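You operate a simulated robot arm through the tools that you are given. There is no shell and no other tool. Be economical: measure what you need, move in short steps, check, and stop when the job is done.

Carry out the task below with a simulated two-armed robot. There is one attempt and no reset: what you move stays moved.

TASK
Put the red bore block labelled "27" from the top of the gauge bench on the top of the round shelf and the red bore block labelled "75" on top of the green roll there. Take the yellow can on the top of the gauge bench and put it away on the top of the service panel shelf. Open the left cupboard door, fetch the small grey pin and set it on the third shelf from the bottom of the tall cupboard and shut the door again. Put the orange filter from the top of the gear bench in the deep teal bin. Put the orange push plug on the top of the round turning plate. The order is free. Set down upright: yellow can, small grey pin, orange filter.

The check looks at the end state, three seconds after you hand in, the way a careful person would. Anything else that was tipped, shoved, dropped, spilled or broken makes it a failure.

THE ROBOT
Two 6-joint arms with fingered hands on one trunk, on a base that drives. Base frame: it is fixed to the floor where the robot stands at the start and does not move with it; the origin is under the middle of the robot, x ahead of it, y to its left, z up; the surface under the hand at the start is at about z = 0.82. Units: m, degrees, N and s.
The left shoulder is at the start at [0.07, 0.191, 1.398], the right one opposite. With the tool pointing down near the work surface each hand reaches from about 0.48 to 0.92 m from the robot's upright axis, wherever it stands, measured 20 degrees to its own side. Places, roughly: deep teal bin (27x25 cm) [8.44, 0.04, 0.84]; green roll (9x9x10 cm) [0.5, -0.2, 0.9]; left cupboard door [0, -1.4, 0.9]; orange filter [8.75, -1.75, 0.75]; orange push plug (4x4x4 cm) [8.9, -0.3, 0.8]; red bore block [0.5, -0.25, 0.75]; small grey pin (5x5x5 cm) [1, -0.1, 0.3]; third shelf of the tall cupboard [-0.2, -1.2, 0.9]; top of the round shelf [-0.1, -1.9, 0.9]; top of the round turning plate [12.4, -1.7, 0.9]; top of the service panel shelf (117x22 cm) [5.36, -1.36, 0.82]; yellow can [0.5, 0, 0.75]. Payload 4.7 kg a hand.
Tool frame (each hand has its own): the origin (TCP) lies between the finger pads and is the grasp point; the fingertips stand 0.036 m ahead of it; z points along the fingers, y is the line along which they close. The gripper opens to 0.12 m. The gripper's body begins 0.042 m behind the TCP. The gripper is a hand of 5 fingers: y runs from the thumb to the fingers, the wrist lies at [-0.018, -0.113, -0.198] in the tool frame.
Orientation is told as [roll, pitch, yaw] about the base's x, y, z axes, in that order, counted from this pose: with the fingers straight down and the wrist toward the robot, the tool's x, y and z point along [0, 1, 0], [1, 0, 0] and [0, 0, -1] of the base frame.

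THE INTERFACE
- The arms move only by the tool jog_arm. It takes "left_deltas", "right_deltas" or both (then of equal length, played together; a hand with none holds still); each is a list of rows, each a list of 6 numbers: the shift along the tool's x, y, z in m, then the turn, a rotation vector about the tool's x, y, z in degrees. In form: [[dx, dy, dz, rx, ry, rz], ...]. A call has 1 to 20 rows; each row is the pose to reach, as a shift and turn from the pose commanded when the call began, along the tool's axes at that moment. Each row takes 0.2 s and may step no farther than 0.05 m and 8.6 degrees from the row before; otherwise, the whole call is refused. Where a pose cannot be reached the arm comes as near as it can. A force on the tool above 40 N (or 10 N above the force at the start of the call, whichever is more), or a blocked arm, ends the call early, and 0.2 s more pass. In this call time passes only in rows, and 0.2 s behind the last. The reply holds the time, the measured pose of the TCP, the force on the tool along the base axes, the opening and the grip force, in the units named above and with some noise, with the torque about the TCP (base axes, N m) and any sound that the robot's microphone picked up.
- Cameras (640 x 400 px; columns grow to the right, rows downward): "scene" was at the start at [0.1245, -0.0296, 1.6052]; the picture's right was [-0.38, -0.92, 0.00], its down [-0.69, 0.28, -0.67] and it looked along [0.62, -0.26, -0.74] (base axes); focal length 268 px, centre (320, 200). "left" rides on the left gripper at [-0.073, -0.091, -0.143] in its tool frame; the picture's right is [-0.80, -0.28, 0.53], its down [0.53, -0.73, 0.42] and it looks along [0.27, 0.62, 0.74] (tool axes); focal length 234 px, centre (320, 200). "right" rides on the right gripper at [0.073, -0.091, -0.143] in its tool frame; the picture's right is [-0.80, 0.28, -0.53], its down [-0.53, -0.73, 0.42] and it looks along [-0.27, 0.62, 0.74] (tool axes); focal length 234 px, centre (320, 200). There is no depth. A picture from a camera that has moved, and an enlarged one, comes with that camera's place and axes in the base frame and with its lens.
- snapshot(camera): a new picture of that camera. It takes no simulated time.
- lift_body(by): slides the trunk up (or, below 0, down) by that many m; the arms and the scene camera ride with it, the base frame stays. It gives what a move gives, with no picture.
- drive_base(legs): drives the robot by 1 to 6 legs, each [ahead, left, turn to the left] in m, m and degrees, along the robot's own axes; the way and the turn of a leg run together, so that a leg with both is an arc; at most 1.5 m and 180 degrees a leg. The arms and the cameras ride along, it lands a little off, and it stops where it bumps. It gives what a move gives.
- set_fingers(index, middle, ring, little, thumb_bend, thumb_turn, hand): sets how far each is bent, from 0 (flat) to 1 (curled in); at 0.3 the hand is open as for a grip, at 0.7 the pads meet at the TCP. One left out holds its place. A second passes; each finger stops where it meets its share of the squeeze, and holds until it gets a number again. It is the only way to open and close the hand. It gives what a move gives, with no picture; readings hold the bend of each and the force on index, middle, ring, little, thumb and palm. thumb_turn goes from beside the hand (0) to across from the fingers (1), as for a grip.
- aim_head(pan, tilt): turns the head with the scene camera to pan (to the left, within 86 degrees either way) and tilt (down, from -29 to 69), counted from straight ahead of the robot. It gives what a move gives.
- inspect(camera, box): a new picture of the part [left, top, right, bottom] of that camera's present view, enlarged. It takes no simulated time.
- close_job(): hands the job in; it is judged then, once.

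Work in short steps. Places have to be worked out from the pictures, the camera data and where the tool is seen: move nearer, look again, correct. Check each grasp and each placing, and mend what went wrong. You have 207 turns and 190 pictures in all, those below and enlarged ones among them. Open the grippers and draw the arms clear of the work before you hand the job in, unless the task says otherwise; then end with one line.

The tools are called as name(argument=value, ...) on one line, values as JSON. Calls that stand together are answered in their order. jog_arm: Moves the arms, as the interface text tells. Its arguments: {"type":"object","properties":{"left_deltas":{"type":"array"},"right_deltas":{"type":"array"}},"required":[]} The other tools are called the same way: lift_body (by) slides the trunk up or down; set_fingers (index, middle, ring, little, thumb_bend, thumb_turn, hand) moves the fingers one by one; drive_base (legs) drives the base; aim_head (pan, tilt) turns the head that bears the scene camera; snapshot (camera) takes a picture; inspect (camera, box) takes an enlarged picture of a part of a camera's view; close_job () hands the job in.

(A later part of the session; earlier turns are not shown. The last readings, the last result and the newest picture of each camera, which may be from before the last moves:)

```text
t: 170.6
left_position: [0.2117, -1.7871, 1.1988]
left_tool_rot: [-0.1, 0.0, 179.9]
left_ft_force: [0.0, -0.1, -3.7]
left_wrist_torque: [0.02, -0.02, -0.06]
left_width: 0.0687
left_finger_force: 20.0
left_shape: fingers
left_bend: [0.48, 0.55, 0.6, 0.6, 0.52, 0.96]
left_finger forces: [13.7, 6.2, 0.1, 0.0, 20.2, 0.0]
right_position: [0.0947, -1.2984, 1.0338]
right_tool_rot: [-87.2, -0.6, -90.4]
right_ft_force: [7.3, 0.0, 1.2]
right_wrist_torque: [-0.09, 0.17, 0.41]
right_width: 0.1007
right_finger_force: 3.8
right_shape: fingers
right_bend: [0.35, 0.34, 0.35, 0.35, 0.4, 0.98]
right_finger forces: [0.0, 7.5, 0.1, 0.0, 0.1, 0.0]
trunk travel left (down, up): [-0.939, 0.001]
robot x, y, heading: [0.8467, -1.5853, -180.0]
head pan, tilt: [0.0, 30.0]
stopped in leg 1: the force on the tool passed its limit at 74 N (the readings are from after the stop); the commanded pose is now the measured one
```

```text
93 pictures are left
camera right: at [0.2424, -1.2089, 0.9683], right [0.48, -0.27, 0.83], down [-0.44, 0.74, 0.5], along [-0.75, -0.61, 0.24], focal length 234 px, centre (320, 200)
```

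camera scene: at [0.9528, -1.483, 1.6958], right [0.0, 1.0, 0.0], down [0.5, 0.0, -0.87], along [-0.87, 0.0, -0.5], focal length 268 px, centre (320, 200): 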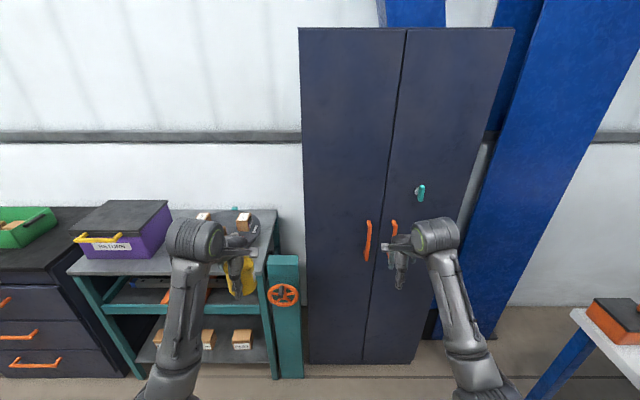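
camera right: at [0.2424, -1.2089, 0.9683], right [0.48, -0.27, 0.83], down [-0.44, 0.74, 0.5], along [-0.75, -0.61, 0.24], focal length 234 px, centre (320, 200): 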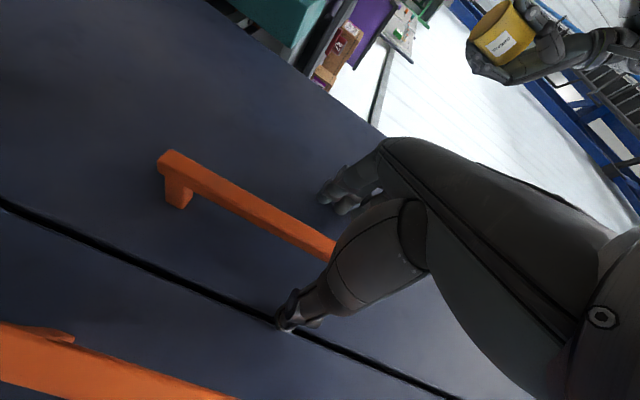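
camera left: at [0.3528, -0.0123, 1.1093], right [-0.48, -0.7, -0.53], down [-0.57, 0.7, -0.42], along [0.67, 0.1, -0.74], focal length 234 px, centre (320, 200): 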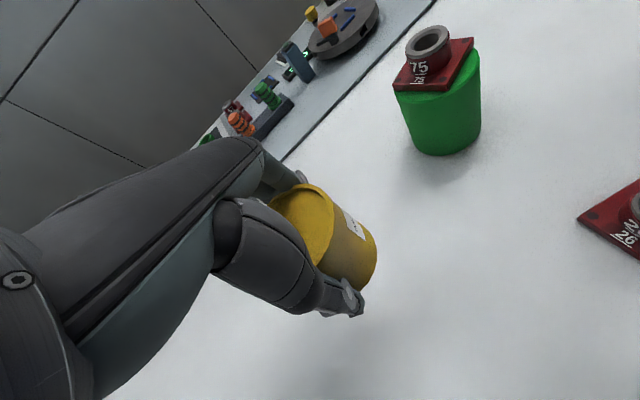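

The fingertips touched the door (so the door plane is nearer, x≈0.05) and the bar lies between thumb and fingers. I close on it.

set_fingers(hand="right", index=0.8, middle=0.8, ring=0.8, little=0.8, thumb_bend=0.8)

snapshot(camera="right")

```text
t: 171.6
left_position: [0.2127, -1.7865, 1.2008]
left_tool_rot: [0.0, -0.2, 179.9]
left_ft_force: [0.1, 0.8, -2.8]
left_wrist_torque: [0.05, -0.04, 0.04]
left_width: 0.0685
left_finger_force: 20.1
left_shape: fingers
left_bend: [0.48, 0.55, 0.6, 0.6, 0.52, 0.96]
left_finger forces: [13.7, 6.1, 0.0, 0.1, 20.2, 0.0]
right_position: [0.0962, -1.2966, 1.0357]
right_tool_rot: [-87.4, -0.6, -90.5]
right_ft_force: [-1.9, 9.6, 10.6]
right_wrist_torque: [0.64, -0.81, -0.3]
right_width: 0.0001
right_finger_force: 19.9
right_shape: fingers
right_bend: [0.74, 0.79, 0.78, 0.74, 0.74, 0.98]
right_finger forces: [0.0, 4.5, 11.5, 10.5, 12.9, 0.1]
trunk travel left (down, up): [-0.939, 0.001]
robot x, y, heading: [0.8499, -1.579, -179.8]
head pan, tilt: [0.0, 30.0]
```

```text
92 pictures are left
camera right: at [0.2433, -1.2076, 0.9699], right [0.49, -0.28, 0.83], down [-0.44, 0.74, 0.51], along [-0.75, -0.61, 0.24], focal length 234 px, centre (320, 200)
```

right: 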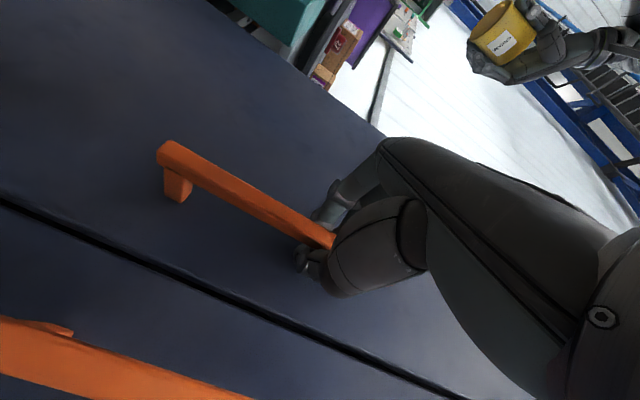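

The fingers wrap around the bar. I try a gentle pull of 5 cm with the arm.

jog_arm(right_deltas=[[0, 0.0, -0.012, 0, 0, 0], [0, 0.001, -0.025, 0, 0, 0], [0, 0.003, -0.037, 0, 0, 0], [0, 0.005, -0.05, 0, 0, 0]])

snapshot(camera="right")

```text
t: 172.6
left_position: [0.213, -1.7908, 1.1992]
left_tool_rot: [-0.3, -0.2, -180.0]
left_ft_force: [0.4, -0.7, -3.5]
left_wrist_torque: [0.05, 0.01, -0.01]
left_width: 0.0688
left_finger_force: 20.2
left_shape: fingers
left_bend: [0.48, 0.55, 0.6, 0.6, 0.52, 0.96]
left_finger forces: [13.7, 6.1, 0.0, 0.0, 20.3, 0.0]
right_position: [0.1449, -1.3101, 1.0375]
right_tool_rot: [-87.2, -0.6, -90.2]
right_ft_force: [-8.2, -16.6, -3.7]
right_wrist_torque: [0.94, -0.76, -0.15]
right_width: 0.0
right_finger_force: 14.7
right_shape: fingers
right_bend: [0.75, 0.79, 0.78, 0.74, 0.75, 0.97]
right_finger forces: [0.0, 2.6, 10.1, 14.3, 4.0, 0.1]
trunk travel left (down, up): [-0.939, 0.001]
robot x, y, heading: [0.8442, -1.5847, -179.9]
head pan, tilt: [0.0, 30.0]
```

```text
91 pictures are left
camera right: at [0.2916, -1.2193, 0.9717], right [0.48, -0.28, 0.83], down [-0.45, 0.74, 0.51], along [-0.75, -0.61, 0.24], focal length 234 px, centre (320, 200)
```

right: 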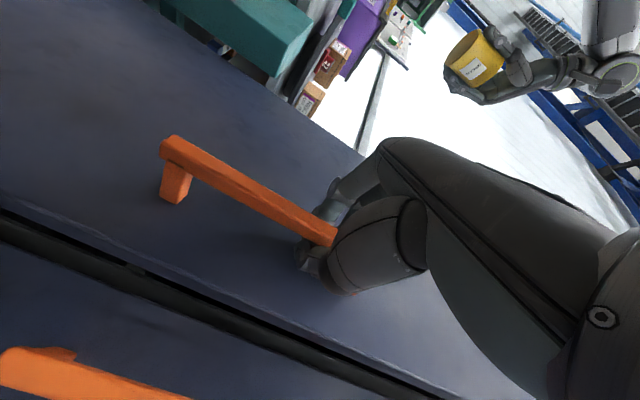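

The door is opening (~12°). I continue along the arc to about 35°.

jog_arm(right_deltas=[[0, 0.01, -0.018, 2, 0, 0], [0, 0.02, -0.034, 4, 0, 0], [0, 0.031, -0.05, 6, 0, 0], [0, 0.042, -0.065, 8, 0, 0], [0, 0.053, -0.078, 10, 0, 0], [0, 0.064, -0.09, 12, 0, 0]])

snapshot(camera="scene")

```text
t: 174.0
left_position: [0.2098, -1.79, 1.1986]
left_tool_rot: [-0.1, -0.1, 179.9]
left_ft_force: [-0.2, -0.7, -3.2]
left_wrist_torque: [0.07, 0.0, -0.03]
left_width: 0.0685
left_finger_force: 19.7
left_shape: fingers
left_bend: [0.48, 0.55, 0.6, 0.6, 0.52, 0.96]
left_finger forces: [13.7, 6.2, 0.0, 0.0, 20.2, 0.0]
right_position: [0.2336, -1.3707, 1.0409]
right_tool_rot: [-87.1, 0.2, -102.4]
right_ft_force: [-15.5, -13.9, -11.8]
right_wrist_torque: [0.66, -0.59, -0.08]
right_width: 0.0002
right_finger_force: 13.0
right_shape: fingers
right_bend: [0.76, 0.8, 0.79, 0.74, 0.75, 0.97]
right_finger forces: [0.0, 1.7, 9.2, 15.0, 0.4, 0.1]
trunk travel left (down, up): [-0.939, 0.001]
robot x, y, heading: [0.8486, -1.5859, -179.9]
head pan, tilt: [0.0, 30.0]
```

```text
90 pictures are left
camera scene: at [0.7023, -1.5882, 1.6954], right [0.0, 1.0, 0.0], down [0.5, 0.0, -0.86], along [-0.86, 0.0, -0.5], focal length 268 px, centre (320, 200)
```

scene: 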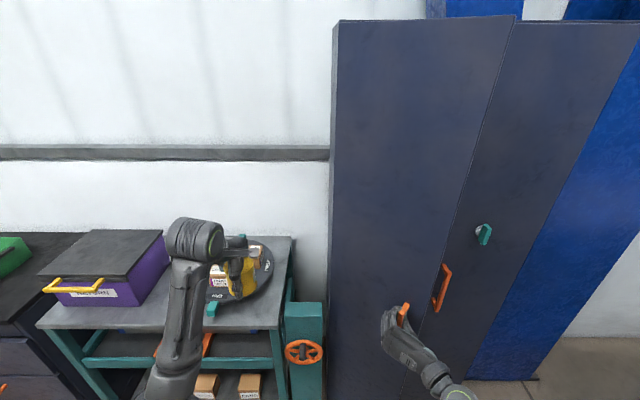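

Door at ~35°. I continue pulling along the arc to about 60°, rotating the hand with it.

jog_arm(right_deltas=[[0, 0.016, -0.019, 4, 0, 0], [0, 0.033, -0.038, 8, 0, 0], [0, 0.05, -0.055, 12, 0, 0], [0, 0.069, -0.07, 16, 0, 0], [0, 0.088, -0.083, 20, 0, 0]])

snapshot(camera="scene")

```text
t: 174.8
left_position: [0.2086, -1.7913, 1.1974]
left_tool_rot: [-0.1, 0.2, -179.9]
left_ft_force: [0.3, 0.3, -3.9]
left_wrist_torque: [-0.06, 0.02, 0.0]
left_width: 0.0684
left_finger_force: 20.0
left_shape: fingers
left_bend: [0.48, 0.55, 0.6, 0.6, 0.52, 0.96]
left_finger forces: [13.7, 6.1, 0.1, 0.1, 20.2, 0.1]
right_position: [0.2606, -1.3992, 1.042]
right_tool_rot: [-90.2, 5.6, -110.9]
right_ft_force: [-30.9, -20.0, -2.4]
right_wrist_torque: [0.52, -1.25, -0.14]
right_width: 0.0002
right_finger_force: 19.5
right_shape: fingers
right_bend: [0.78, 0.8, 0.79, 0.73, 0.77, 0.98]
right_finger forces: [0.0, 3.5, 9.9, 26.1, 0.1, 0.0]
trunk travel left (down, up): [-0.939, 0.001]
robot x, y, heading: [0.8474, -1.5821, -179.7]
head pan, tilt: [0.0, 30.0]
stopped in row 3 (right hand): the force on the tool passed its limit at 46 N (the readings are from after the stop); the commanded pose is now the measured one
```

```text
89 pictures are left
camera scene: at [0.6994, -1.5874, 1.6955], right [0.0, 1.0, 0.0], down [0.5, 0.0, -0.86], along [-0.86, 0.0, -0.5], focal length 268 px, centre (320, 200)
```

scene: 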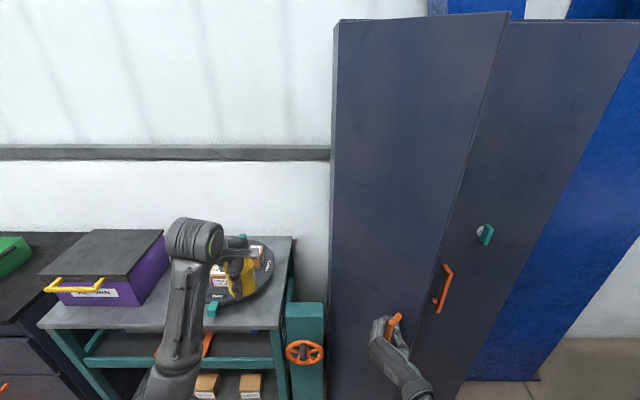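

The grip jams at ~43°. I release the bar and back the hand away from the door; then I'll push it from the inside.

set_fingers(hand="right", index=0.3, middle=0.3, ring=0.3, little=0.3, thumb_bend=0.3)

jog_arm(right_deltas=[[0, 0, -0.02, 0, 0, 0], [0, 0, -0.05, 0, 0, 0], [0, 0, -0.08, 0, 0, 0]])

snapshot(camera="right")

```text
t: 175.8
left_position: [0.2141, -1.7888, 1.2013]
left_tool_rot: [0.0, -0.2, -180.0]
left_ft_force: [-0.3, -0.9, -3.5]
left_wrist_torque: [0.0, -0.02, 0.02]
left_width: 0.0685
left_finger_force: 19.5
left_shape: fingers
left_bend: [0.48, 0.55, 0.6, 0.6, 0.52, 0.96]
left_finger forces: [13.7, 6.0, 0.0, 0.0, 20.2, 0.1]
right_position: [0.2675, -1.3944, 1.0453]
right_tool_rot: [-90.6, 5.4, -111.4]
right_ft_force: [-0.2, -0.1, 0.1]
right_wrist_torque: [0.0, 0.02, 0.03]
right_width: 0.122
right_finger_force: 0.0
right_shape: fingers
right_bend: [0.3, 0.3, 0.3, 0.3, 0.3, 0.98]
right_finger forces: [0.1, 0.1, 0.0, 0.0, 0.0, 0.1]
trunk travel left (down, up): [-0.939, 0.001]
robot x, y, heading: [0.8445, -1.5902, -179.8]
head pan, tilt: [0.0, 30.0]
```

```text
t: 176.6
left_position: [0.2142, -1.7886, 1.1999]
left_tool_rot: [0.0, -0.1, -180.0]
left_ft_force: [-0.2, 0.5, -3.7]
left_wrist_torque: [0.0, -0.02, 0.02]
left_width: 0.0685
left_finger_force: 20.0
left_shape: fingers
left_bend: [0.48, 0.55, 0.6, 0.6, 0.52, 0.96]
left_finger forces: [13.7, 6.1, 0.1, 0.0, 20.1, 0.0]
right_position: [0.341, -1.3823, 1.0348]
right_tool_rot: [-94.4, 14.4, -107.9]
right_ft_force: [-0.3, 0.4, 0.2]
right_wrist_torque: [0.01, 0.02, 0.02]
right_width: 0.1218
right_finger_force: 0.0
right_shape: fingers
right_bend: [0.3, 0.3, 0.3, 0.3, 0.3, 0.98]
right_finger forces: [0.0, 0.1, 0.1, 0.0, 0.1, 0.0]
trunk travel left (down, up): [-0.939, 0.001]
robot x, y, heading: [0.848, -1.581, -179.9]
head pan, tilt: [0.0, 30.0]
stopped in row 3 (right hand): the arm was blocked; the commanded pose is now the measured one
```

```text
88 pictures are left
camera right: at [0.5043, -1.3208, 0.9774], right [0.41, -0.62, 0.67], down [-0.19, 0.66, 0.73], along [-0.89, -0.43, 0.16], focal length 234 px, centre (320, 200)
```

right: 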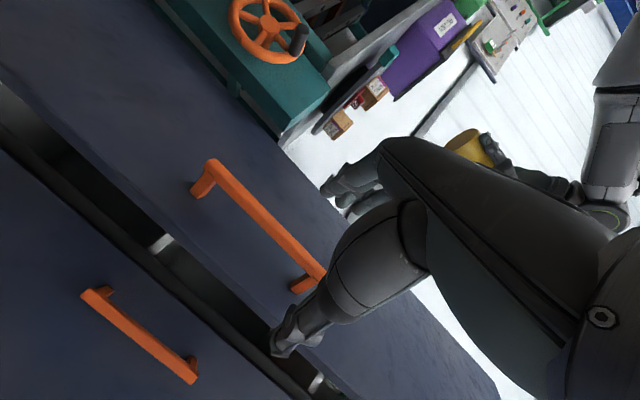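

I back the base off, straighten the hand to point forward again and shift it right of the door edge.

drive_base(legs=[[-0.22, 0, 0]])

jog_arm(right_deltas=[[0, -0.03, 0, -4.5, 1.1, 3.6], [0, -0.06, 0, -9, 2.2, 7.2], [0, -0.09, 0, -13.5, 3.3, 10.8], [0, -0.12, 0, -17.9, 4.4, 14.4], [0, -0.15, 0, -17.9, 4.4, 14.4], [0, -0.17, 0, -17.9, 4.4, 14.4]])

```text
t: 178.3
left_position: [0.4284, -1.7887, 1.1997]
left_tool_rot: [0.0, -0.2, -179.9]
left_ft_force: [0.0, -0.2, -4.0]
left_wrist_torque: [0.01, 0.0, 0.0]
left_width: 0.0688
left_finger_force: 19.2
left_shape: fingers
left_bend: [0.48, 0.55, 0.6, 0.6, 0.52, 0.96]
left_finger forces: [13.7, 6.1, 0.1, 0.1, 20.2, 0.0]
right_position: [0.5558, -1.3825, 1.0338]
right_tool_rot: [-94.2, 14.4, -107.8]
right_ft_force: [-0.6, -1.1, -0.3]
right_wrist_torque: [0.0, -0.01, 0.0]
right_width: 0.1221
right_finger_force: 0.0
right_shape: fingers
right_bend: [0.3, 0.3, 0.3, 0.3, 0.3, 0.98]
right_finger forces: [0.1, 0.1, 0.1, 0.0, 0.1, 0.0]
trunk travel left (down, up): [-0.939, 0.001]
robot x, y, heading: [1.0657, -1.5867, -179.8]
head pan, tilt: [0.0, 30.0]
```

```text
t: 179.7
left_position: [0.4308, -1.7891, 1.2016]
left_tool_rot: [0.0, -0.3, -180.0]
left_ft_force: [-0.6, 0.2, -3.2]
left_wrist_torque: [-0.02, 0.0, -0.01]
left_width: 0.0688
left_finger_force: 19.6
left_shape: fingers
left_bend: [0.48, 0.55, 0.6, 0.6, 0.52, 0.96]
left_finger forces: [13.7, 6.0, 0.1, 0.0, 20.2, 0.1]
right_position: [0.6053, -1.2285, 1.0775]
right_tool_rot: [-87.1, 0.0, -89.6]
right_ft_force: [0.1, -0.8, -0.2]
right_wrist_torque: [0.03, -0.02, 0.04]
right_width: 0.1219
right_finger_force: 0.1
right_shape: fingers
right_bend: [0.3, 0.3, 0.3, 0.3, 0.3, 0.98]
right_finger forces: [0.0, 0.1, 0.0, 0.0, 0.1, 0.1]
right hand out of reach, approached as far as the arm can: row 6
trunk travel left (down, up): [-0.939, 0.001]
robot x, y, heading: [1.0623, -1.5859, -179.9]
head pan, tilt: [0.0, 30.0]
```

Now forward beside the open door edge, then strafe left to push the door further open.

drive_base(legs=[[0, -0.03, 0], [0.35, 0, 0]])

snapshot(camera="scene")

```text
t: 182.4
left_position: [0.0836, -1.7607, 1.2012]
left_tool_rot: [-0.1, -0.1, -179.9]
left_ft_force: [0.9, -0.2, -3.5]
left_wrist_torque: [0.04, 0.03, -0.01]
left_width: 0.0684
left_finger_force: 20.4
left_shape: fingers
left_bend: [0.48, 0.55, 0.6, 0.6, 0.52, 0.96]
left_finger forces: [13.6, 6.1, 0.0, 0.0, 20.3, 0.0]
right_position: [0.2579, -1.1992, 1.0782]
right_tool_rot: [-87.2, 0.2, -89.7]
right_ft_force: [-0.1, 0.6, -0.1]
right_wrist_torque: [-0.05, 0.0, 0.0]
right_width: 0.1219
right_finger_force: 0.0
right_shape: fingers
right_bend: [0.3, 0.3, 0.3, 0.3, 0.3, 0.98]
right_finger forces: [0.0, 0.1, 0.1, 0.1, 0.0, 0.0]
trunk travel left (down, up): [-0.939, 0.001]
robot x, y, heading: [0.7128, -1.5552, -180.1]
head pan, tilt: [0.0, 30.0]
```

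```text
87 pictures are left
camera scene: at [0.577, -1.5556, 1.6961], right [0.0, 1.0, 0.0], down [0.5, 0.0, -0.87], along [-0.87, 0.0, -0.5], focal length 268 px, centre (320, 200)
```

scene: 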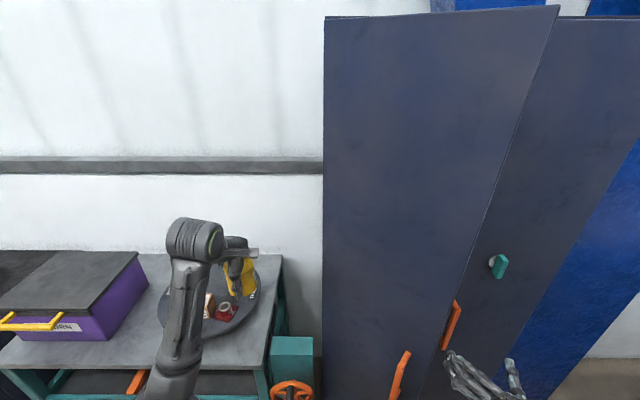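

The hand is just right of the door edge with fingers inside it. I strafe left to push the door open.

drive_base(legs=[[0, 0.15, 0]])

drive_base(legs=[[0, 0.12, 0]])

snapshot(camera="scene")

```text
t: 183.4
left_position: [0.08, -1.8033, 1.2]
left_tool_rot: [-0.1, 0.0, 179.7]
left_ft_force: [-0.7, -0.7, -4.4]
left_wrist_torque: [0.05, -0.06, -0.03]
left_width: 0.0687
left_finger_force: 20.2
left_shape: fingers
left_bend: [0.48, 0.55, 0.6, 0.6, 0.52, 0.96]
left_finger forces: [13.7, 6.1, 0.0, 0.0, 20.1, 0.0]
right_position: [0.2581, -1.2384, 1.0734]
right_tool_rot: [-86.5, 0.2, -90.5]
right_ft_force: [20.5, 29.1, -0.2]
right_wrist_torque: [-0.39, 0.4, 0.97]
right_width: 0.1171
right_finger_force: 18.7
right_shape: fingers
right_bend: [0.34, 0.36, 0.35, 0.3, 0.3, 0.98]
right_finger forces: [4.0, 24.0, 9.5, 0.0, 0.0, 0.1]
trunk travel left (down, up): [-0.939, 0.001]
robot x, y, heading: [0.7129, -1.6022, 179.9]
head pan, tilt: [0.0, 30.0]
stopped in leg 1: the force on the tool passed its limit at 60 N (the readings are from after the stop); the commanded pose is now the measured one
```

```text
t: 184.2
left_position: [0.0859, -1.8119, 1.2015]
left_tool_rot: [0.1, 0.0, 179.4]
left_ft_force: [0.4, -0.5, -4.0]
left_wrist_torque: [0.0, -0.01, -0.02]
left_width: 0.0689
left_finger_force: 19.7
left_shape: fingers
left_bend: [0.48, 0.55, 0.6, 0.6, 0.52, 0.96]
left_finger forces: [13.6, 6.0, 0.1, 0.0, 20.2, 0.0]
right_position: [0.267, -1.2492, 1.0733]
right_tool_rot: [-86.6, 0.2, -90.8]
right_ft_force: [26.9, 31.4, 5.9]
right_wrist_torque: [-0.85, 0.58, 1.32]
right_width: 0.116
right_finger_force: 21.6
right_shape: fingers
right_bend: [0.34, 0.34, 0.36, 0.3, 0.3, 0.98]
right_finger forces: [5.0, 30.1, 9.1, 0.0, 0.0, 0.0]
trunk travel left (down, up): [-0.939, 0.001]
robot x, y, heading: [0.7189, -1.6183, 179.5]
head pan, tilt: [0.0, 30.0]
stopped in leg 1: the force on the tool passed its limit at 54 N (the readings are from after the stop); the commanded pose is now the measured one
```

```text
86 pictures are left
camera scene: at [0.5819, -1.6116, 1.6964], right [0.01, 1.0, 0.0], down [0.5, -0.01, -0.87], along [-0.87, 0.0, -0.5], focal length 268 px, centre (320, 200)
```

scene: 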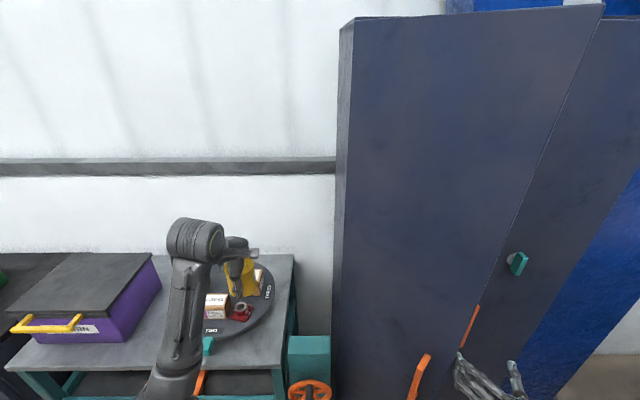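

The fingers press on the door's end face and jam by friction. I move right, go deeper, and then sweep along the opening arc (back and left together).

drive_base(legs=[[0, -0.06, 0.5], [0.07, 0, 0], [0, 0.045, 0]])

drive_base(legs=[[-0.045, 0.035, 0], [-0.04, 0.045, 0], [-0.03, 0.06, 0]])

snapshot(camera="scene")

```text
t: 186.3
left_position: [0.0185, -1.8018, 1.2035]
left_tool_rot: [0.1, -0.2, -179.9]
left_ft_force: [0.6, 1.0, -2.5]
left_wrist_torque: [-0.1, 0.04, 0.0]
left_width: 0.0687
left_finger_force: 20.2
left_shape: fingers
left_bend: [0.48, 0.55, 0.6, 0.6, 0.52, 0.96]
left_finger forces: [13.8, 6.1, 0.1, 0.1, 20.3, 0.0]
right_position: [0.194, -1.2382, 1.0734]
right_tool_rot: [-86.7, 0.2, -90.0]
right_ft_force: [0.2, -0.1, -0.9]
right_wrist_torque: [-0.01, 0.02, 0.08]
right_width: 0.122
right_finger_force: 0.0
right_shape: fingers
right_bend: [0.3, 0.3, 0.3, 0.3, 0.3, 0.98]
right_finger forces: [0.1, 0.0, 0.0, 0.0, 0.1, 0.1]
trunk travel left (down, up): [-0.939, 0.001]
robot x, y, heading: [0.6482, -1.6019, -179.8]
head pan, tilt: [0.0, 30.0]
```

```text
t: 188.4
left_position: [0.125, -1.9373, 1.1982]
left_tool_rot: [0.1, 0.3, 179.9]
left_ft_force: [-0.7, 1.9, -3.3]
left_wrist_torque: [-0.08, -0.05, 0.03]
left_width: 0.0684
left_finger_force: 19.8
left_shape: fingers
left_bend: [0.48, 0.55, 0.6, 0.6, 0.52, 0.96]
left_finger forces: [13.8, 6.0, 0.1, 0.1, 20.1, 0.0]
right_position: [0.3016, -1.376, 1.0696]
right_tool_rot: [-86.3, 0.0, -90.2]
right_ft_force: [-0.5, 0.9, -0.4]
right_wrist_torque: [-0.03, 0.08, 0.07]
right_width: 0.122
right_finger_force: 0.2
right_shape: fingers
right_bend: [0.3, 0.3, 0.3, 0.3, 0.3, 0.98]
right_finger forces: [0.0, 0.1, 0.1, 0.0, 0.0, 0.0]
trunk travel left (down, up): [-0.939, 0.001]
robot x, y, heading: [0.7641, -1.7382, -179.7]
head pan, tilt: [0.0, 30.0]
```

```text
85 pictures are left
camera scene: at [0.6155, -1.7318, 1.6951], right [0.0, 1.0, -0.01], down [0.5, 0.0, -0.86], along [-0.86, -0.01, -0.5], focal length 268 px, centre (320, 200)
```

scene: 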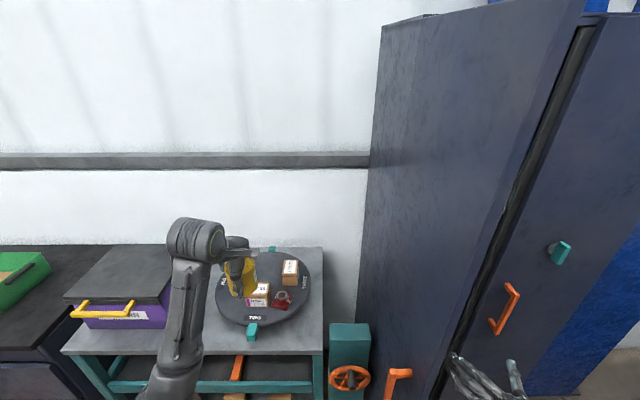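

The door now stands at ~85°. I back straight off and move right to look into the cupboard.

drive_base(legs=[[-0.4, 0, 0], [0, -0.4, 0]])

aim_head(pan=0, tilt=35)

snapshot(camera="scene")

```text
t: 193.0
left_position: [0.5315, -1.5463, 1.2009]
left_tool_rot: [-0.2, -0.1, 179.8]
left_ft_force: [-0.1, 0.7, -5.1]
left_wrist_torque: [-0.01, 0.0, 0.02]
left_width: 0.0686
left_finger_force: 20.4
left_shape: fingers
left_bend: [0.48, 0.55, 0.6, 0.6, 0.52, 0.96]
left_finger forces: [13.8, 6.0, 0.0, 0.1, 20.2, 0.0]
right_position: [0.708, -0.983, 1.0743]
right_tool_rot: [-86.5, 0.6, -90.2]
right_ft_force: [0.2, -0.2, 0.1]
right_wrist_torque: [-0.02, 0.0, -0.03]
right_width: 0.1219
right_finger_force: 0.1
right_shape: fingers
right_bend: [0.3, 0.3, 0.3, 0.3, 0.3, 0.98]
right_finger forces: [0.0, 0.0, 0.0, 0.0, 0.0, 0.0]
trunk travel left (down, up): [-0.939, 0.001]
robot x, y, heading: [1.1644, -1.344, -180.0]
head pan, tilt: [0.0, 30.0]
```

```text
t: 193.7
left_position: [0.5322, -1.5445, 1.1993]
left_tool_rot: [-0.3, 0.1, 179.8]
left_ft_force: [0.4, 0.4, -4.5]
left_wrist_torque: [-0.02, 0.02, -0.01]
left_width: 0.0682
left_finger_force: 19.9
left_shape: fingers
left_bend: [0.48, 0.55, 0.6, 0.6, 0.52, 0.96]
left_finger forces: [13.8, 6.0, 0.0, 0.0, 20.3, 0.1]
right_position: [0.708, -0.9809, 1.0755]
right_tool_rot: [-86.4, 0.4, -90.3]
right_ft_force: [-0.1, -0.1, 0.6]
right_wrist_torque: [-0.03, -0.03, 0.02]
right_width: 0.1223
right_finger_force: 0.1
right_shape: fingers
right_bend: [0.3, 0.3, 0.3, 0.3, 0.3, 0.98]
right_finger forces: [0.0, 0.0, 0.0, 0.1, 0.0, 0.0]
trunk travel left (down, up): [-0.939, 0.001]
robot x, y, heading: [1.1667, -1.3403, -179.8]
head pan, tilt: [0.0, 35.0]
```

```text
84 pictures are left
camera scene: at [1.0269, -1.3434, 1.6882], right [0.0, 1.0, 0.0], down [0.57, 0.0, -0.82], along [-0.82, 0.0, -0.57], focal length 268 px, centre (320, 200)
```

scene: 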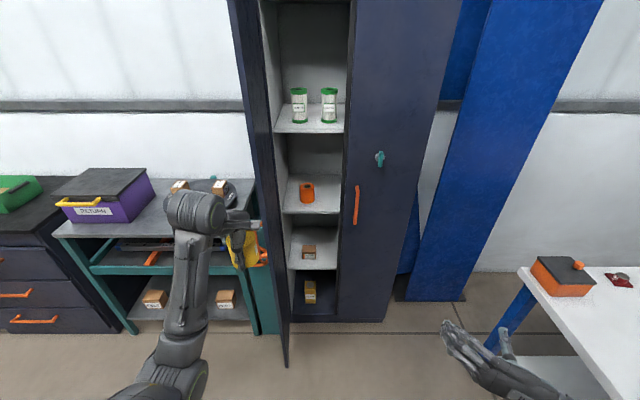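

inspect(camera="scene", box=[230, 60, 390, 370])

```text
1.29 times, centred on (310, 215) of scene
camera zoom: at [1.0269, -1.3434, 1.6882], right [0.0, 1.0, 0.0], down [0.57, 0.0, -0.82], along [-0.82, 0.0, -0.57], focal length 346 px, centre (333, 181)
```

zoom: 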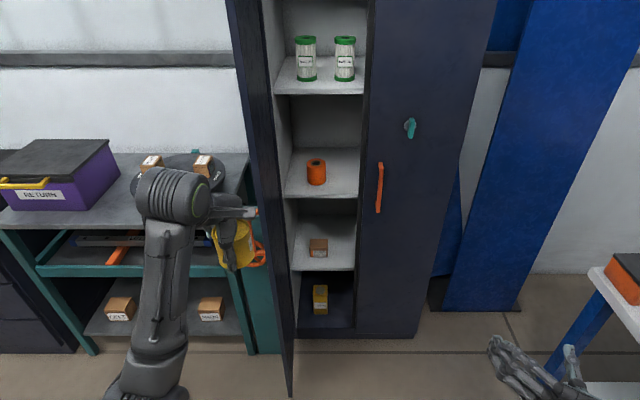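

Third shelf from the bottom is at z≈0.925 (it holds an orange ring at y≈−1.41); I'll set the pin at about (−0.03, −1.31). Now to the pin: I drive to the bench's aisle side and lower the trunk.

drive_base(legs=[[-0.75, 0, 0], [0, -0.93, 0]])

lift_body(by=-0.72)

aim_head(pan=-15, tilt=35)

snapshot(camera="scene")

```text
t: 197.7
left_position: [1.2574, -1.5298, 1.1991]
left_tool_rot: [-0.3, 0.1, 179.3]
left_ft_force: [0.5, 0.2, -4.1]
left_wrist_torque: [-0.05, 0.02, 0.01]
left_width: 0.0683
left_finger_force: 20.4
left_shape: fingers
left_bend: [0.48, 0.55, 0.6, 0.6, 0.52, 0.96]
left_finger forces: [13.8, 6.0, 0.0, 0.0, 20.3, 0.0]
right_position: [1.4383, -0.9689, 1.0743]
right_tool_rot: [-86.5, 0.4, -90.7]
right_ft_force: [0.4, -0.1, 0.0]
right_wrist_torque: [0.01, 0.01, 0.0]
right_width: 0.1221
right_finger_force: 0.2
right_shape: fingers
right_bend: [0.3, 0.3, 0.3, 0.3, 0.3, 0.98]
right_finger forces: [0.0, 0.1, 0.0, 0.0, 0.0, 0.0]
trunk travel left (down, up): [-0.939, 0.001]
robot x, y, heading: [1.8935, -1.3354, 179.5]
head pan, tilt: [0.0, 35.0]
stopped in leg 1: the robot was blocked; the commanded pose is now the measured one
```

```text
refused: -0.72 is not a number from -0.4 to 0.4
```

```text
t: 198.4
left_position: [1.2564, -1.5286, 1.1992]
left_tool_rot: [-0.2, 0.0, 179.2]
left_ft_force: [-0.1, 0.6, -3.0]
left_wrist_torque: [-0.03, 0.03, 0.01]
left_width: 0.0687
left_finger_force: 20.3
left_shape: fingers
left_bend: [0.48, 0.55, 0.6, 0.6, 0.52, 0.96]
left_finger forces: [13.8, 6.1, 0.0, 0.1, 20.3, 0.0]
right_position: [1.4383, -0.9683, 1.0746]
right_tool_rot: [-86.6, 0.4, -90.9]
right_ft_force: [-0.7, 0.0, 0.6]
right_wrist_torque: [0.01, 0.01, -0.01]
right_width: 0.1221
right_finger_force: 0.0
right_shape: fingers
right_bend: [0.3, 0.3, 0.3, 0.3, 0.3, 0.98]
right_finger forces: [0.0, 0.0, 0.0, 0.1, 0.1, 0.0]
trunk travel left (down, up): [-0.939, 0.001]
robot x, y, heading: [1.8902, -1.3345, 179.6]
head pan, tilt: [-15.0, 35.0]
```

```text
82 pictures are left
camera scene: at [1.7576, -1.3094, 1.6881], right [0.27, 0.96, 0.0], down [0.55, -0.15, -0.82], along [-0.79, 0.22, -0.57], focal length 268 px, centre (320, 200)
```

scene: 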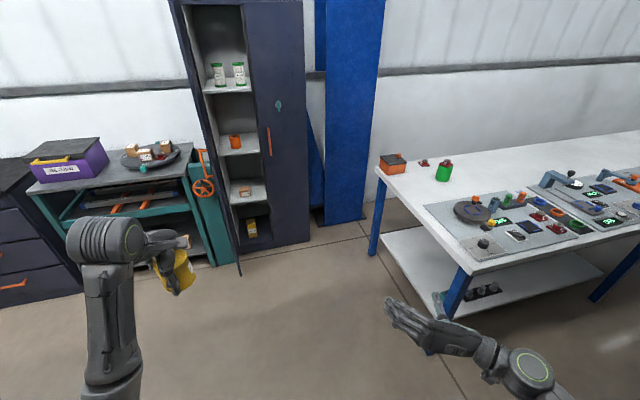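

The base bumped a cabinet behind; fine. I move right along the bench and lower the trunk in two steps.

drive_base(legs=[[0.03, -0.92, 0.5]])

lift_body(by=-0.4)

lift_body(by=-0.32)

aim_head(pan=-15, tilt=35)

snapshot(camera="scene")

```text
t: 203.3
left_position: [1.2313, -0.6169, 1.1997]
left_tool_rot: [-0.3, 0.0, 179.8]
left_ft_force: [0.0, -0.1, -2.5]
left_wrist_torque: [0.0, 0.03, 0.01]
left_width: 0.0686
left_finger_force: 20.4
left_shape: fingers
left_bend: [0.48, 0.55, 0.6, 0.6, 0.52, 0.96]
left_finger forces: [13.9, 6.1, 0.0, 0.0, 20.1, 0.0]
right_position: [1.4072, -0.0542, 1.0747]
right_tool_rot: [-86.6, 0.5, -90.1]
right_ft_force: [-0.1, -0.4, 0.2]
right_wrist_torque: [-0.02, 0.04, -0.02]
right_width: 0.1225
right_finger_force: 0.1
right_shape: fingers
right_bend: [0.3, 0.3, 0.3, 0.3, 0.3, 0.98]
right_finger forces: [0.0, 0.0, 0.0, 0.1, 0.0, 0.0]
trunk travel left (down, up): [-0.939, 0.001]
robot x, y, heading: [1.8649, -0.4145, -179.8]
head pan, tilt: [-15.0, 35.0]
```

```text
t: 207.1
left_position: [1.2317, -0.6176, 0.7995]
left_tool_rot: [-0.2, -0.1, 179.9]
left_ft_force: [1.5, -1.0, -3.8]
left_wrist_torque: [0.02, -0.01, 0.0]
left_width: 0.0684
left_finger_force: 20.0
left_shape: fingers
left_bend: [0.48, 0.55, 0.6, 0.6, 0.52, 0.96]
left_finger forces: [13.9, 6.1, 0.1, 0.0, 20.2, 0.1]
right_position: [1.4075, -0.0549, 0.6738]
right_tool_rot: [-86.5, 0.4, -90.0]
right_ft_force: [-0.4, -0.6, -0.2]
right_wrist_torque: [-0.03, 0.01, 0.0]
right_width: 0.1221
right_finger_force: 0.1
right_shape: fingers
right_bend: [0.3, 0.3, 0.3, 0.3, 0.3, 0.98]
right_finger forces: [0.0, 0.0, 0.0, 0.0, 0.0, 0.1]
trunk travel left (down, up): [-0.539, 0.401]
robot x, y, heading: [1.8634, -0.4179, -179.7]
head pan, tilt: [-15.0, 35.0]
```

```text
t: 210.3
left_position: [1.2314, -0.6165, 0.4802]
left_tool_rot: [-0.3, 0.0, 179.8]
left_ft_force: [0.6, -0.7, -3.7]
left_wrist_torque: [0.01, 0.04, -0.01]
left_width: 0.0684
left_finger_force: 19.6
left_shape: fingers
left_bend: [0.48, 0.55, 0.6, 0.6, 0.52, 0.96]
left_finger forces: [13.7, 6.1, 0.0, 0.0, 20.2, 0.0]
right_position: [1.4076, -0.0541, 0.3542]
right_tool_rot: [-86.5, 0.4, -90.2]
right_ft_force: [0.3, -0.5, -0.1]
right_wrist_torque: [0.03, -0.03, -0.02]
right_width: 0.1223
right_finger_force: 0.1
right_shape: fingers
right_bend: [0.3, 0.3, 0.3, 0.3, 0.3, 0.98]
right_finger forces: [0.0, 0.0, 0.1, 0.0, 0.0, 0.1]
trunk travel left (down, up): [-0.219, 0.721]
robot x, y, heading: [1.8653, -0.4206, -180.0]
head pan, tilt: [-15.0, 35.0]
```

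```text
t: 210.9
left_position: [1.2316, -0.6177, 0.4798]
left_tool_rot: [-0.2, 0.0, 179.8]
left_ft_force: [0.1, 0.2, -3.1]
left_wrist_torque: [-0.01, 0.03, 0.02]
left_width: 0.0685
left_finger_force: 20.2
left_shape: fingers
left_bend: [0.48, 0.55, 0.6, 0.6, 0.52, 0.96]
left_finger forces: [13.8, 6.1, 0.1, 0.1, 20.3, 0.1]
right_position: [1.4078, -0.0538, 0.3555]
right_tool_rot: [-86.6, 0.4, -90.1]
right_ft_force: [0.2, 1.2, -0.1]
right_wrist_torque: [0.01, 0.03, -0.01]
right_width: 0.1221
right_finger_force: 0.2
right_shape: fingers
right_bend: [0.3, 0.3, 0.3, 0.3, 0.3, 0.98]
right_finger forces: [0.0, 0.0, 0.0, 0.0, 0.0, 0.1]
trunk travel left (down, up): [-0.219, 0.721]
robot x, y, heading: [1.8641, -0.4154, -179.9]
head pan, tilt: [-15.0, 35.0]
```

```text
81 pictures are left
camera scene: at [1.7299, -0.3923, 0.9681], right [0.26, 0.97, 0.0], down [0.55, -0.15, -0.82], along [-0.79, 0.21, -0.57], focal length 268 px, centre (320, 200)
```

scene: 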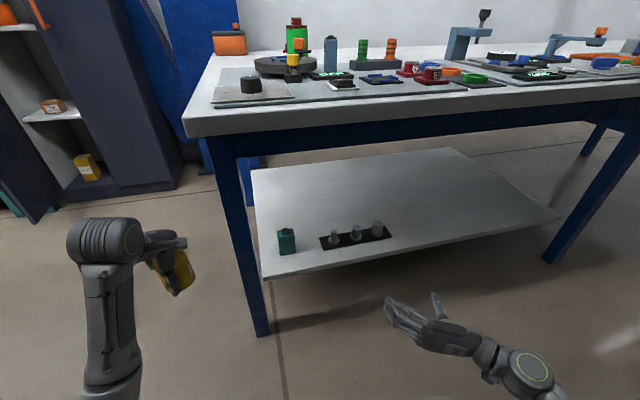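

inspect(camera="scene", box=[260, 210, 410, 300])

snapshot(camera="right")

```text
4.27 times, centred on (335, 255) of scene
camera zoom: at [1.7299, -0.3923, 0.9681], right [0.26, 0.97, 0.0], down [0.55, -0.15, -0.82], along [-0.79, 0.21, -0.57], focal length 1144 px, centre (256, -35)
```

zoom: 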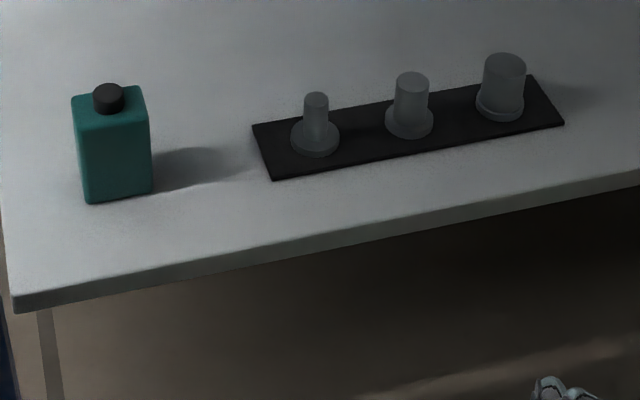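

```text
79 pictures are left
camera right: at [1.5552, 0.0373, 0.2923], right [0.48, -0.29, 0.83], down [-0.45, 0.73, 0.51], along [-0.75, -0.62, 0.22], focal length 234 px, centre (320, 200)
```

right: 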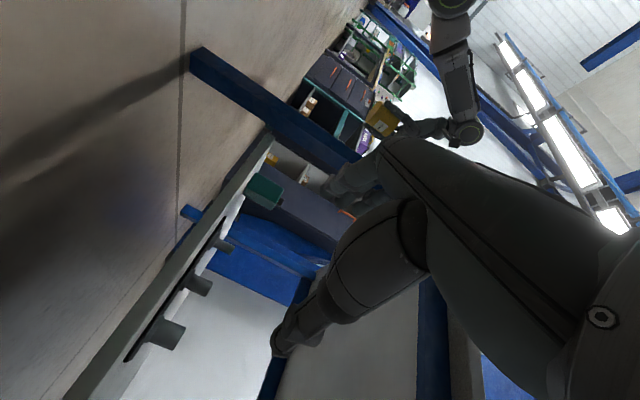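

The small pin is at about (1.007, −0.15) with its top near z≈0.29. I narrow the hand opening, tilt it ~20° downward, and approach to about 14 cm before the pin.

set_fingers(hand="right", index=0.5, middle=0.5, ring=0.5, little=0.5, thumb_bend=0.5)

jog_arm(right_deltas=[[0, 0.016, 0.043, 0, 3, 0], [0, 0.032, 0.086, 0, 6, 0], [0, 0.048, 0.129, 0, 9, 0], [0.003, 0.064, 0.172, 0, 12, 0], [0.006, 0.08, 0.215, 0, 15, 0], [0.01, 0.096, 0.258, 0, 17, 0]])

snapshot(camera="right")

inspect(camera="scene", box=[260, 190, 440, 310])

```text
t: 211.9
left_position: [1.23, -0.6183, 0.48]
left_tool_rot: [-0.3, -0.1, 179.8]
left_ft_force: [-0.9, -0.5, -3.8]
left_wrist_torque: [-0.02, 0.01, 0.01]
left_width: 0.0687
left_finger_force: 20.0
left_shape: fingers
left_bend: [0.48, 0.55, 0.6, 0.6, 0.52, 0.96]
left_finger forces: [13.8, 6.1, 0.0, 0.0, 20.2, 0.0]
right_position: [1.4081, -0.054, 0.3537]
right_tool_rot: [-86.6, 0.4, -90.1]
right_ft_force: [-0.4, -0.3, -0.1]
right_wrist_torque: [0.02, 0.01, -0.01]
right_width: 0.0637
right_finger_force: 0.0
right_shape: fingers
right_bend: [0.5, 0.5, 0.5, 0.5, 0.5, 0.98]
right_finger forces: [0.1, 0.0, 0.0, 0.1, 0.1, 0.0]
trunk travel left (down, up): [-0.219, 0.721]
robot x, y, heading: [1.8605, -0.4172, -179.8]
head pan, tilt: [-15.0, 35.0]
```

```text
t: 213.3
left_position: [1.2314, -0.6172, 0.4797]
left_tool_rot: [-0.1, 0.0, 179.7]
left_ft_force: [-0.7, 0.2, -2.8]
left_wrist_torque: [0.0, 0.0, -0.01]
left_width: 0.0684
left_finger_force: 20.0
left_shape: fingers
left_bend: [0.48, 0.55, 0.6, 0.6, 0.52, 0.96]
left_finger forces: [13.9, 6.0, 0.0, 0.0, 20.2, 0.0]
right_position: [1.15, -0.1489, 0.3271]
right_tool_rot: [-69.4, 0.4, -90.2]
right_ft_force: [-0.4, 0.1, 0.2]
right_wrist_torque: [0.0, 0.03, 0.03]
right_width: 0.0636
right_finger_force: 0.3
right_shape: fingers
right_bend: [0.5, 0.5, 0.5, 0.5, 0.5, 0.98]
right_finger forces: [0.0, 0.0, 0.1, 0.0, 0.1, 0.0]
trunk travel left (down, up): [-0.219, 0.721]
robot x, y, heading: [1.8622, -0.4128, -180.0]
head pan, tilt: [-15.0, 35.0]
```

```text
78 pictures are left
camera right: at [1.3106, -0.0578, 0.311], right [0.21, -0.29, 0.93], down [-0.58, 0.73, 0.35], along [-0.79, -0.62, -0.01], focal length 234 px, centre (320, 200)
```

right: 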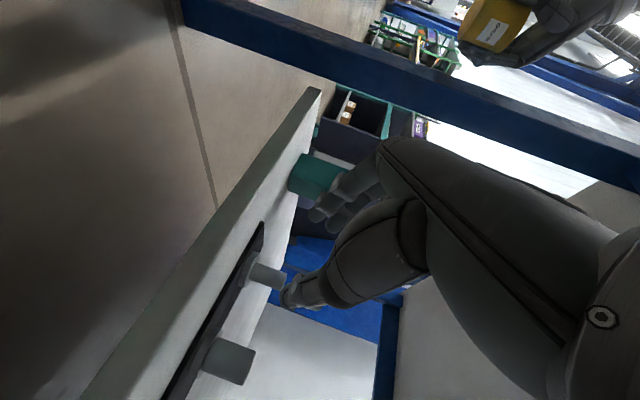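

```text
3.33 times, centred on (350, 250) of scene
camera zoom: at [1.7299, -0.3923, 0.9681], right [0.26, 0.97, 0.0], down [0.55, -0.15, -0.82], along [-0.79, 0.21, -0.57], focal length 894 px, centre (220, 33)
```

zoom: 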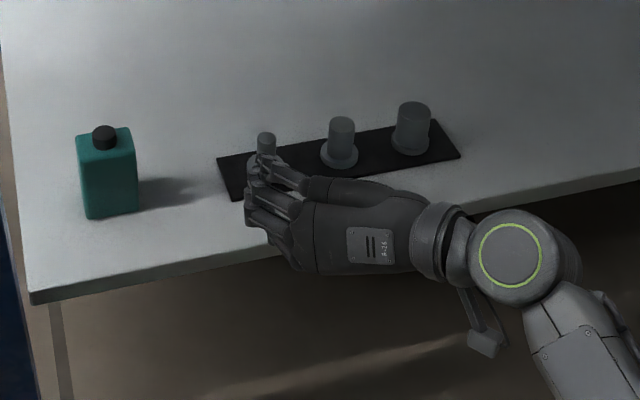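

The small pin's stem is at about (1.02, −0.150), top z≈0.306, and the hand is laterally aligned. I advance so the stem comes between thumb and fingers.

jog_arm(right_deltas=[[-0.008, 0, 0.035, 0, 0, 0], [-0.014, 0, 0.075, 0, 0, 0], [-0.0177, 0, 0.11, 0, 0, 0], [-0.0177, 0.001, 0.132, 0, 0, 0]])

inspect(camera="scene", box=[270, 200, 390, 280])

snapshot(camera="right")

```text
t: 214.3
left_position: [1.2321, -0.6167, 0.4809]
left_tool_rot: [-0.2, 0.0, 179.8]
left_ft_force: [-0.6, 0.1, -3.8]
left_wrist_torque: [-0.03, 0.04, -0.01]
left_width: 0.0684
left_finger_force: 20.2
left_shape: fingers
left_bend: [0.48, 0.55, 0.6, 0.6, 0.52, 0.96]
left_finger forces: [13.8, 6.1, 0.0, 0.0, 20.1, 0.0]
right_position: [1.0199, -0.15, 0.3]
right_tool_rot: [-69.7, 0.3, -90.1]
right_ft_force: [-0.1, 0.8, -0.4]
right_wrist_torque: [0.01, -0.03, 0.01]
right_width: 0.0638
right_finger_force: 0.1
right_shape: fingers
right_bend: [0.5, 0.5, 0.5, 0.5, 0.5, 0.98]
right_finger forces: [0.1, 0.1, 0.0, 0.0, 0.1, 0.0]
trunk travel left (down, up): [-0.219, 0.721]
robot x, y, heading: [1.8621, -0.4143, -180.0]
head pan, tilt: [-15.0, 35.0]
```

```text
5.00 times, centred on (330, 240) of scene
camera zoom: at [1.7298, -0.3924, 0.9681], right [0.26, 0.97, 0.0], down [0.56, -0.15, -0.82], along [-0.79, 0.21, -0.57], focal length 1341 px, centre (270, 0)
```

zoom: 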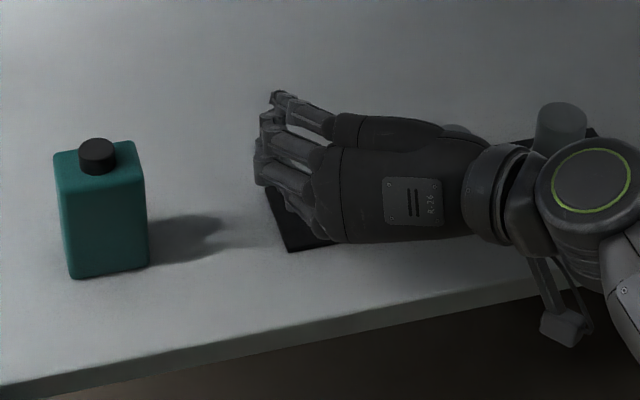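

```text
75 pictures are left
camera right: at [1.1803, -0.059, 0.2826], right [0.21, -0.29, 0.93], down [-0.58, 0.73, 0.36], along [-0.79, -0.62, -0.01], focal length 234 px, centre (320, 200)
```

right: 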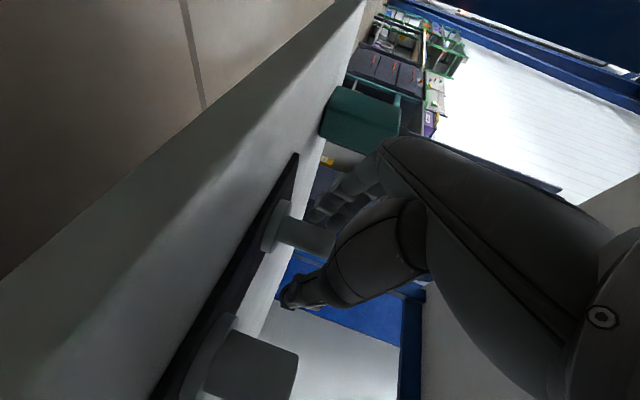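

The stem sits right at the grasp point between fingers and thumb. I close.

set_fingers(hand="right", index=0.75, middle=0.75, ring=0.6, little=0.6, thumb_bend=0.75)

inspect(camera="right", box=[220, 150, 400, 330])

```text
t: 215.3
left_position: [1.232, -0.616, 0.4803]
left_tool_rot: [-0.2, 0.0, 179.8]
left_ft_force: [0.0, -0.3, -3.3]
left_wrist_torque: [-0.04, -0.01, -0.03]
left_width: 0.0686
left_finger_force: 20.2
left_shape: fingers
left_bend: [0.48, 0.55, 0.6, 0.6, 0.52, 0.96]
left_finger forces: [13.8, 6.0, 0.1, 0.0, 20.1, 0.1]
right_position: [1.0215, -0.1501, 0.299]
right_tool_rot: [-69.4, 0.3, -90.0]
right_ft_force: [-1.4, 0.0, -0.3]
right_wrist_torque: [0.01, -0.02, -0.01]
right_width: 0.0
right_finger_force: 0.5
right_shape: fingers
right_bend: [0.74, 0.75, 0.6, 0.6, 0.72, 0.97]
right_finger forces: [0.6, 0.1, 0.0, 0.1, 0.1, 0.0]
trunk travel left (down, up): [-0.219, 0.721]
robot x, y, heading: [1.8624, -0.4141, -179.9]
head pan, tilt: [-15.0, 35.0]
```

```text
2.22 times, centred on (310, 240) of right
camera zoom: at [1.1805, -0.059, 0.2827], right [0.21, -0.29, 0.93], down [-0.58, 0.73, 0.36], along [-0.79, -0.62, -0.01], focal length 520 px, centre (342, 111)
```

zoom: 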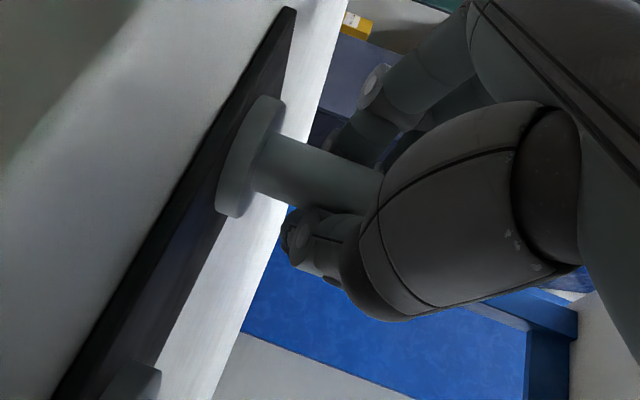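

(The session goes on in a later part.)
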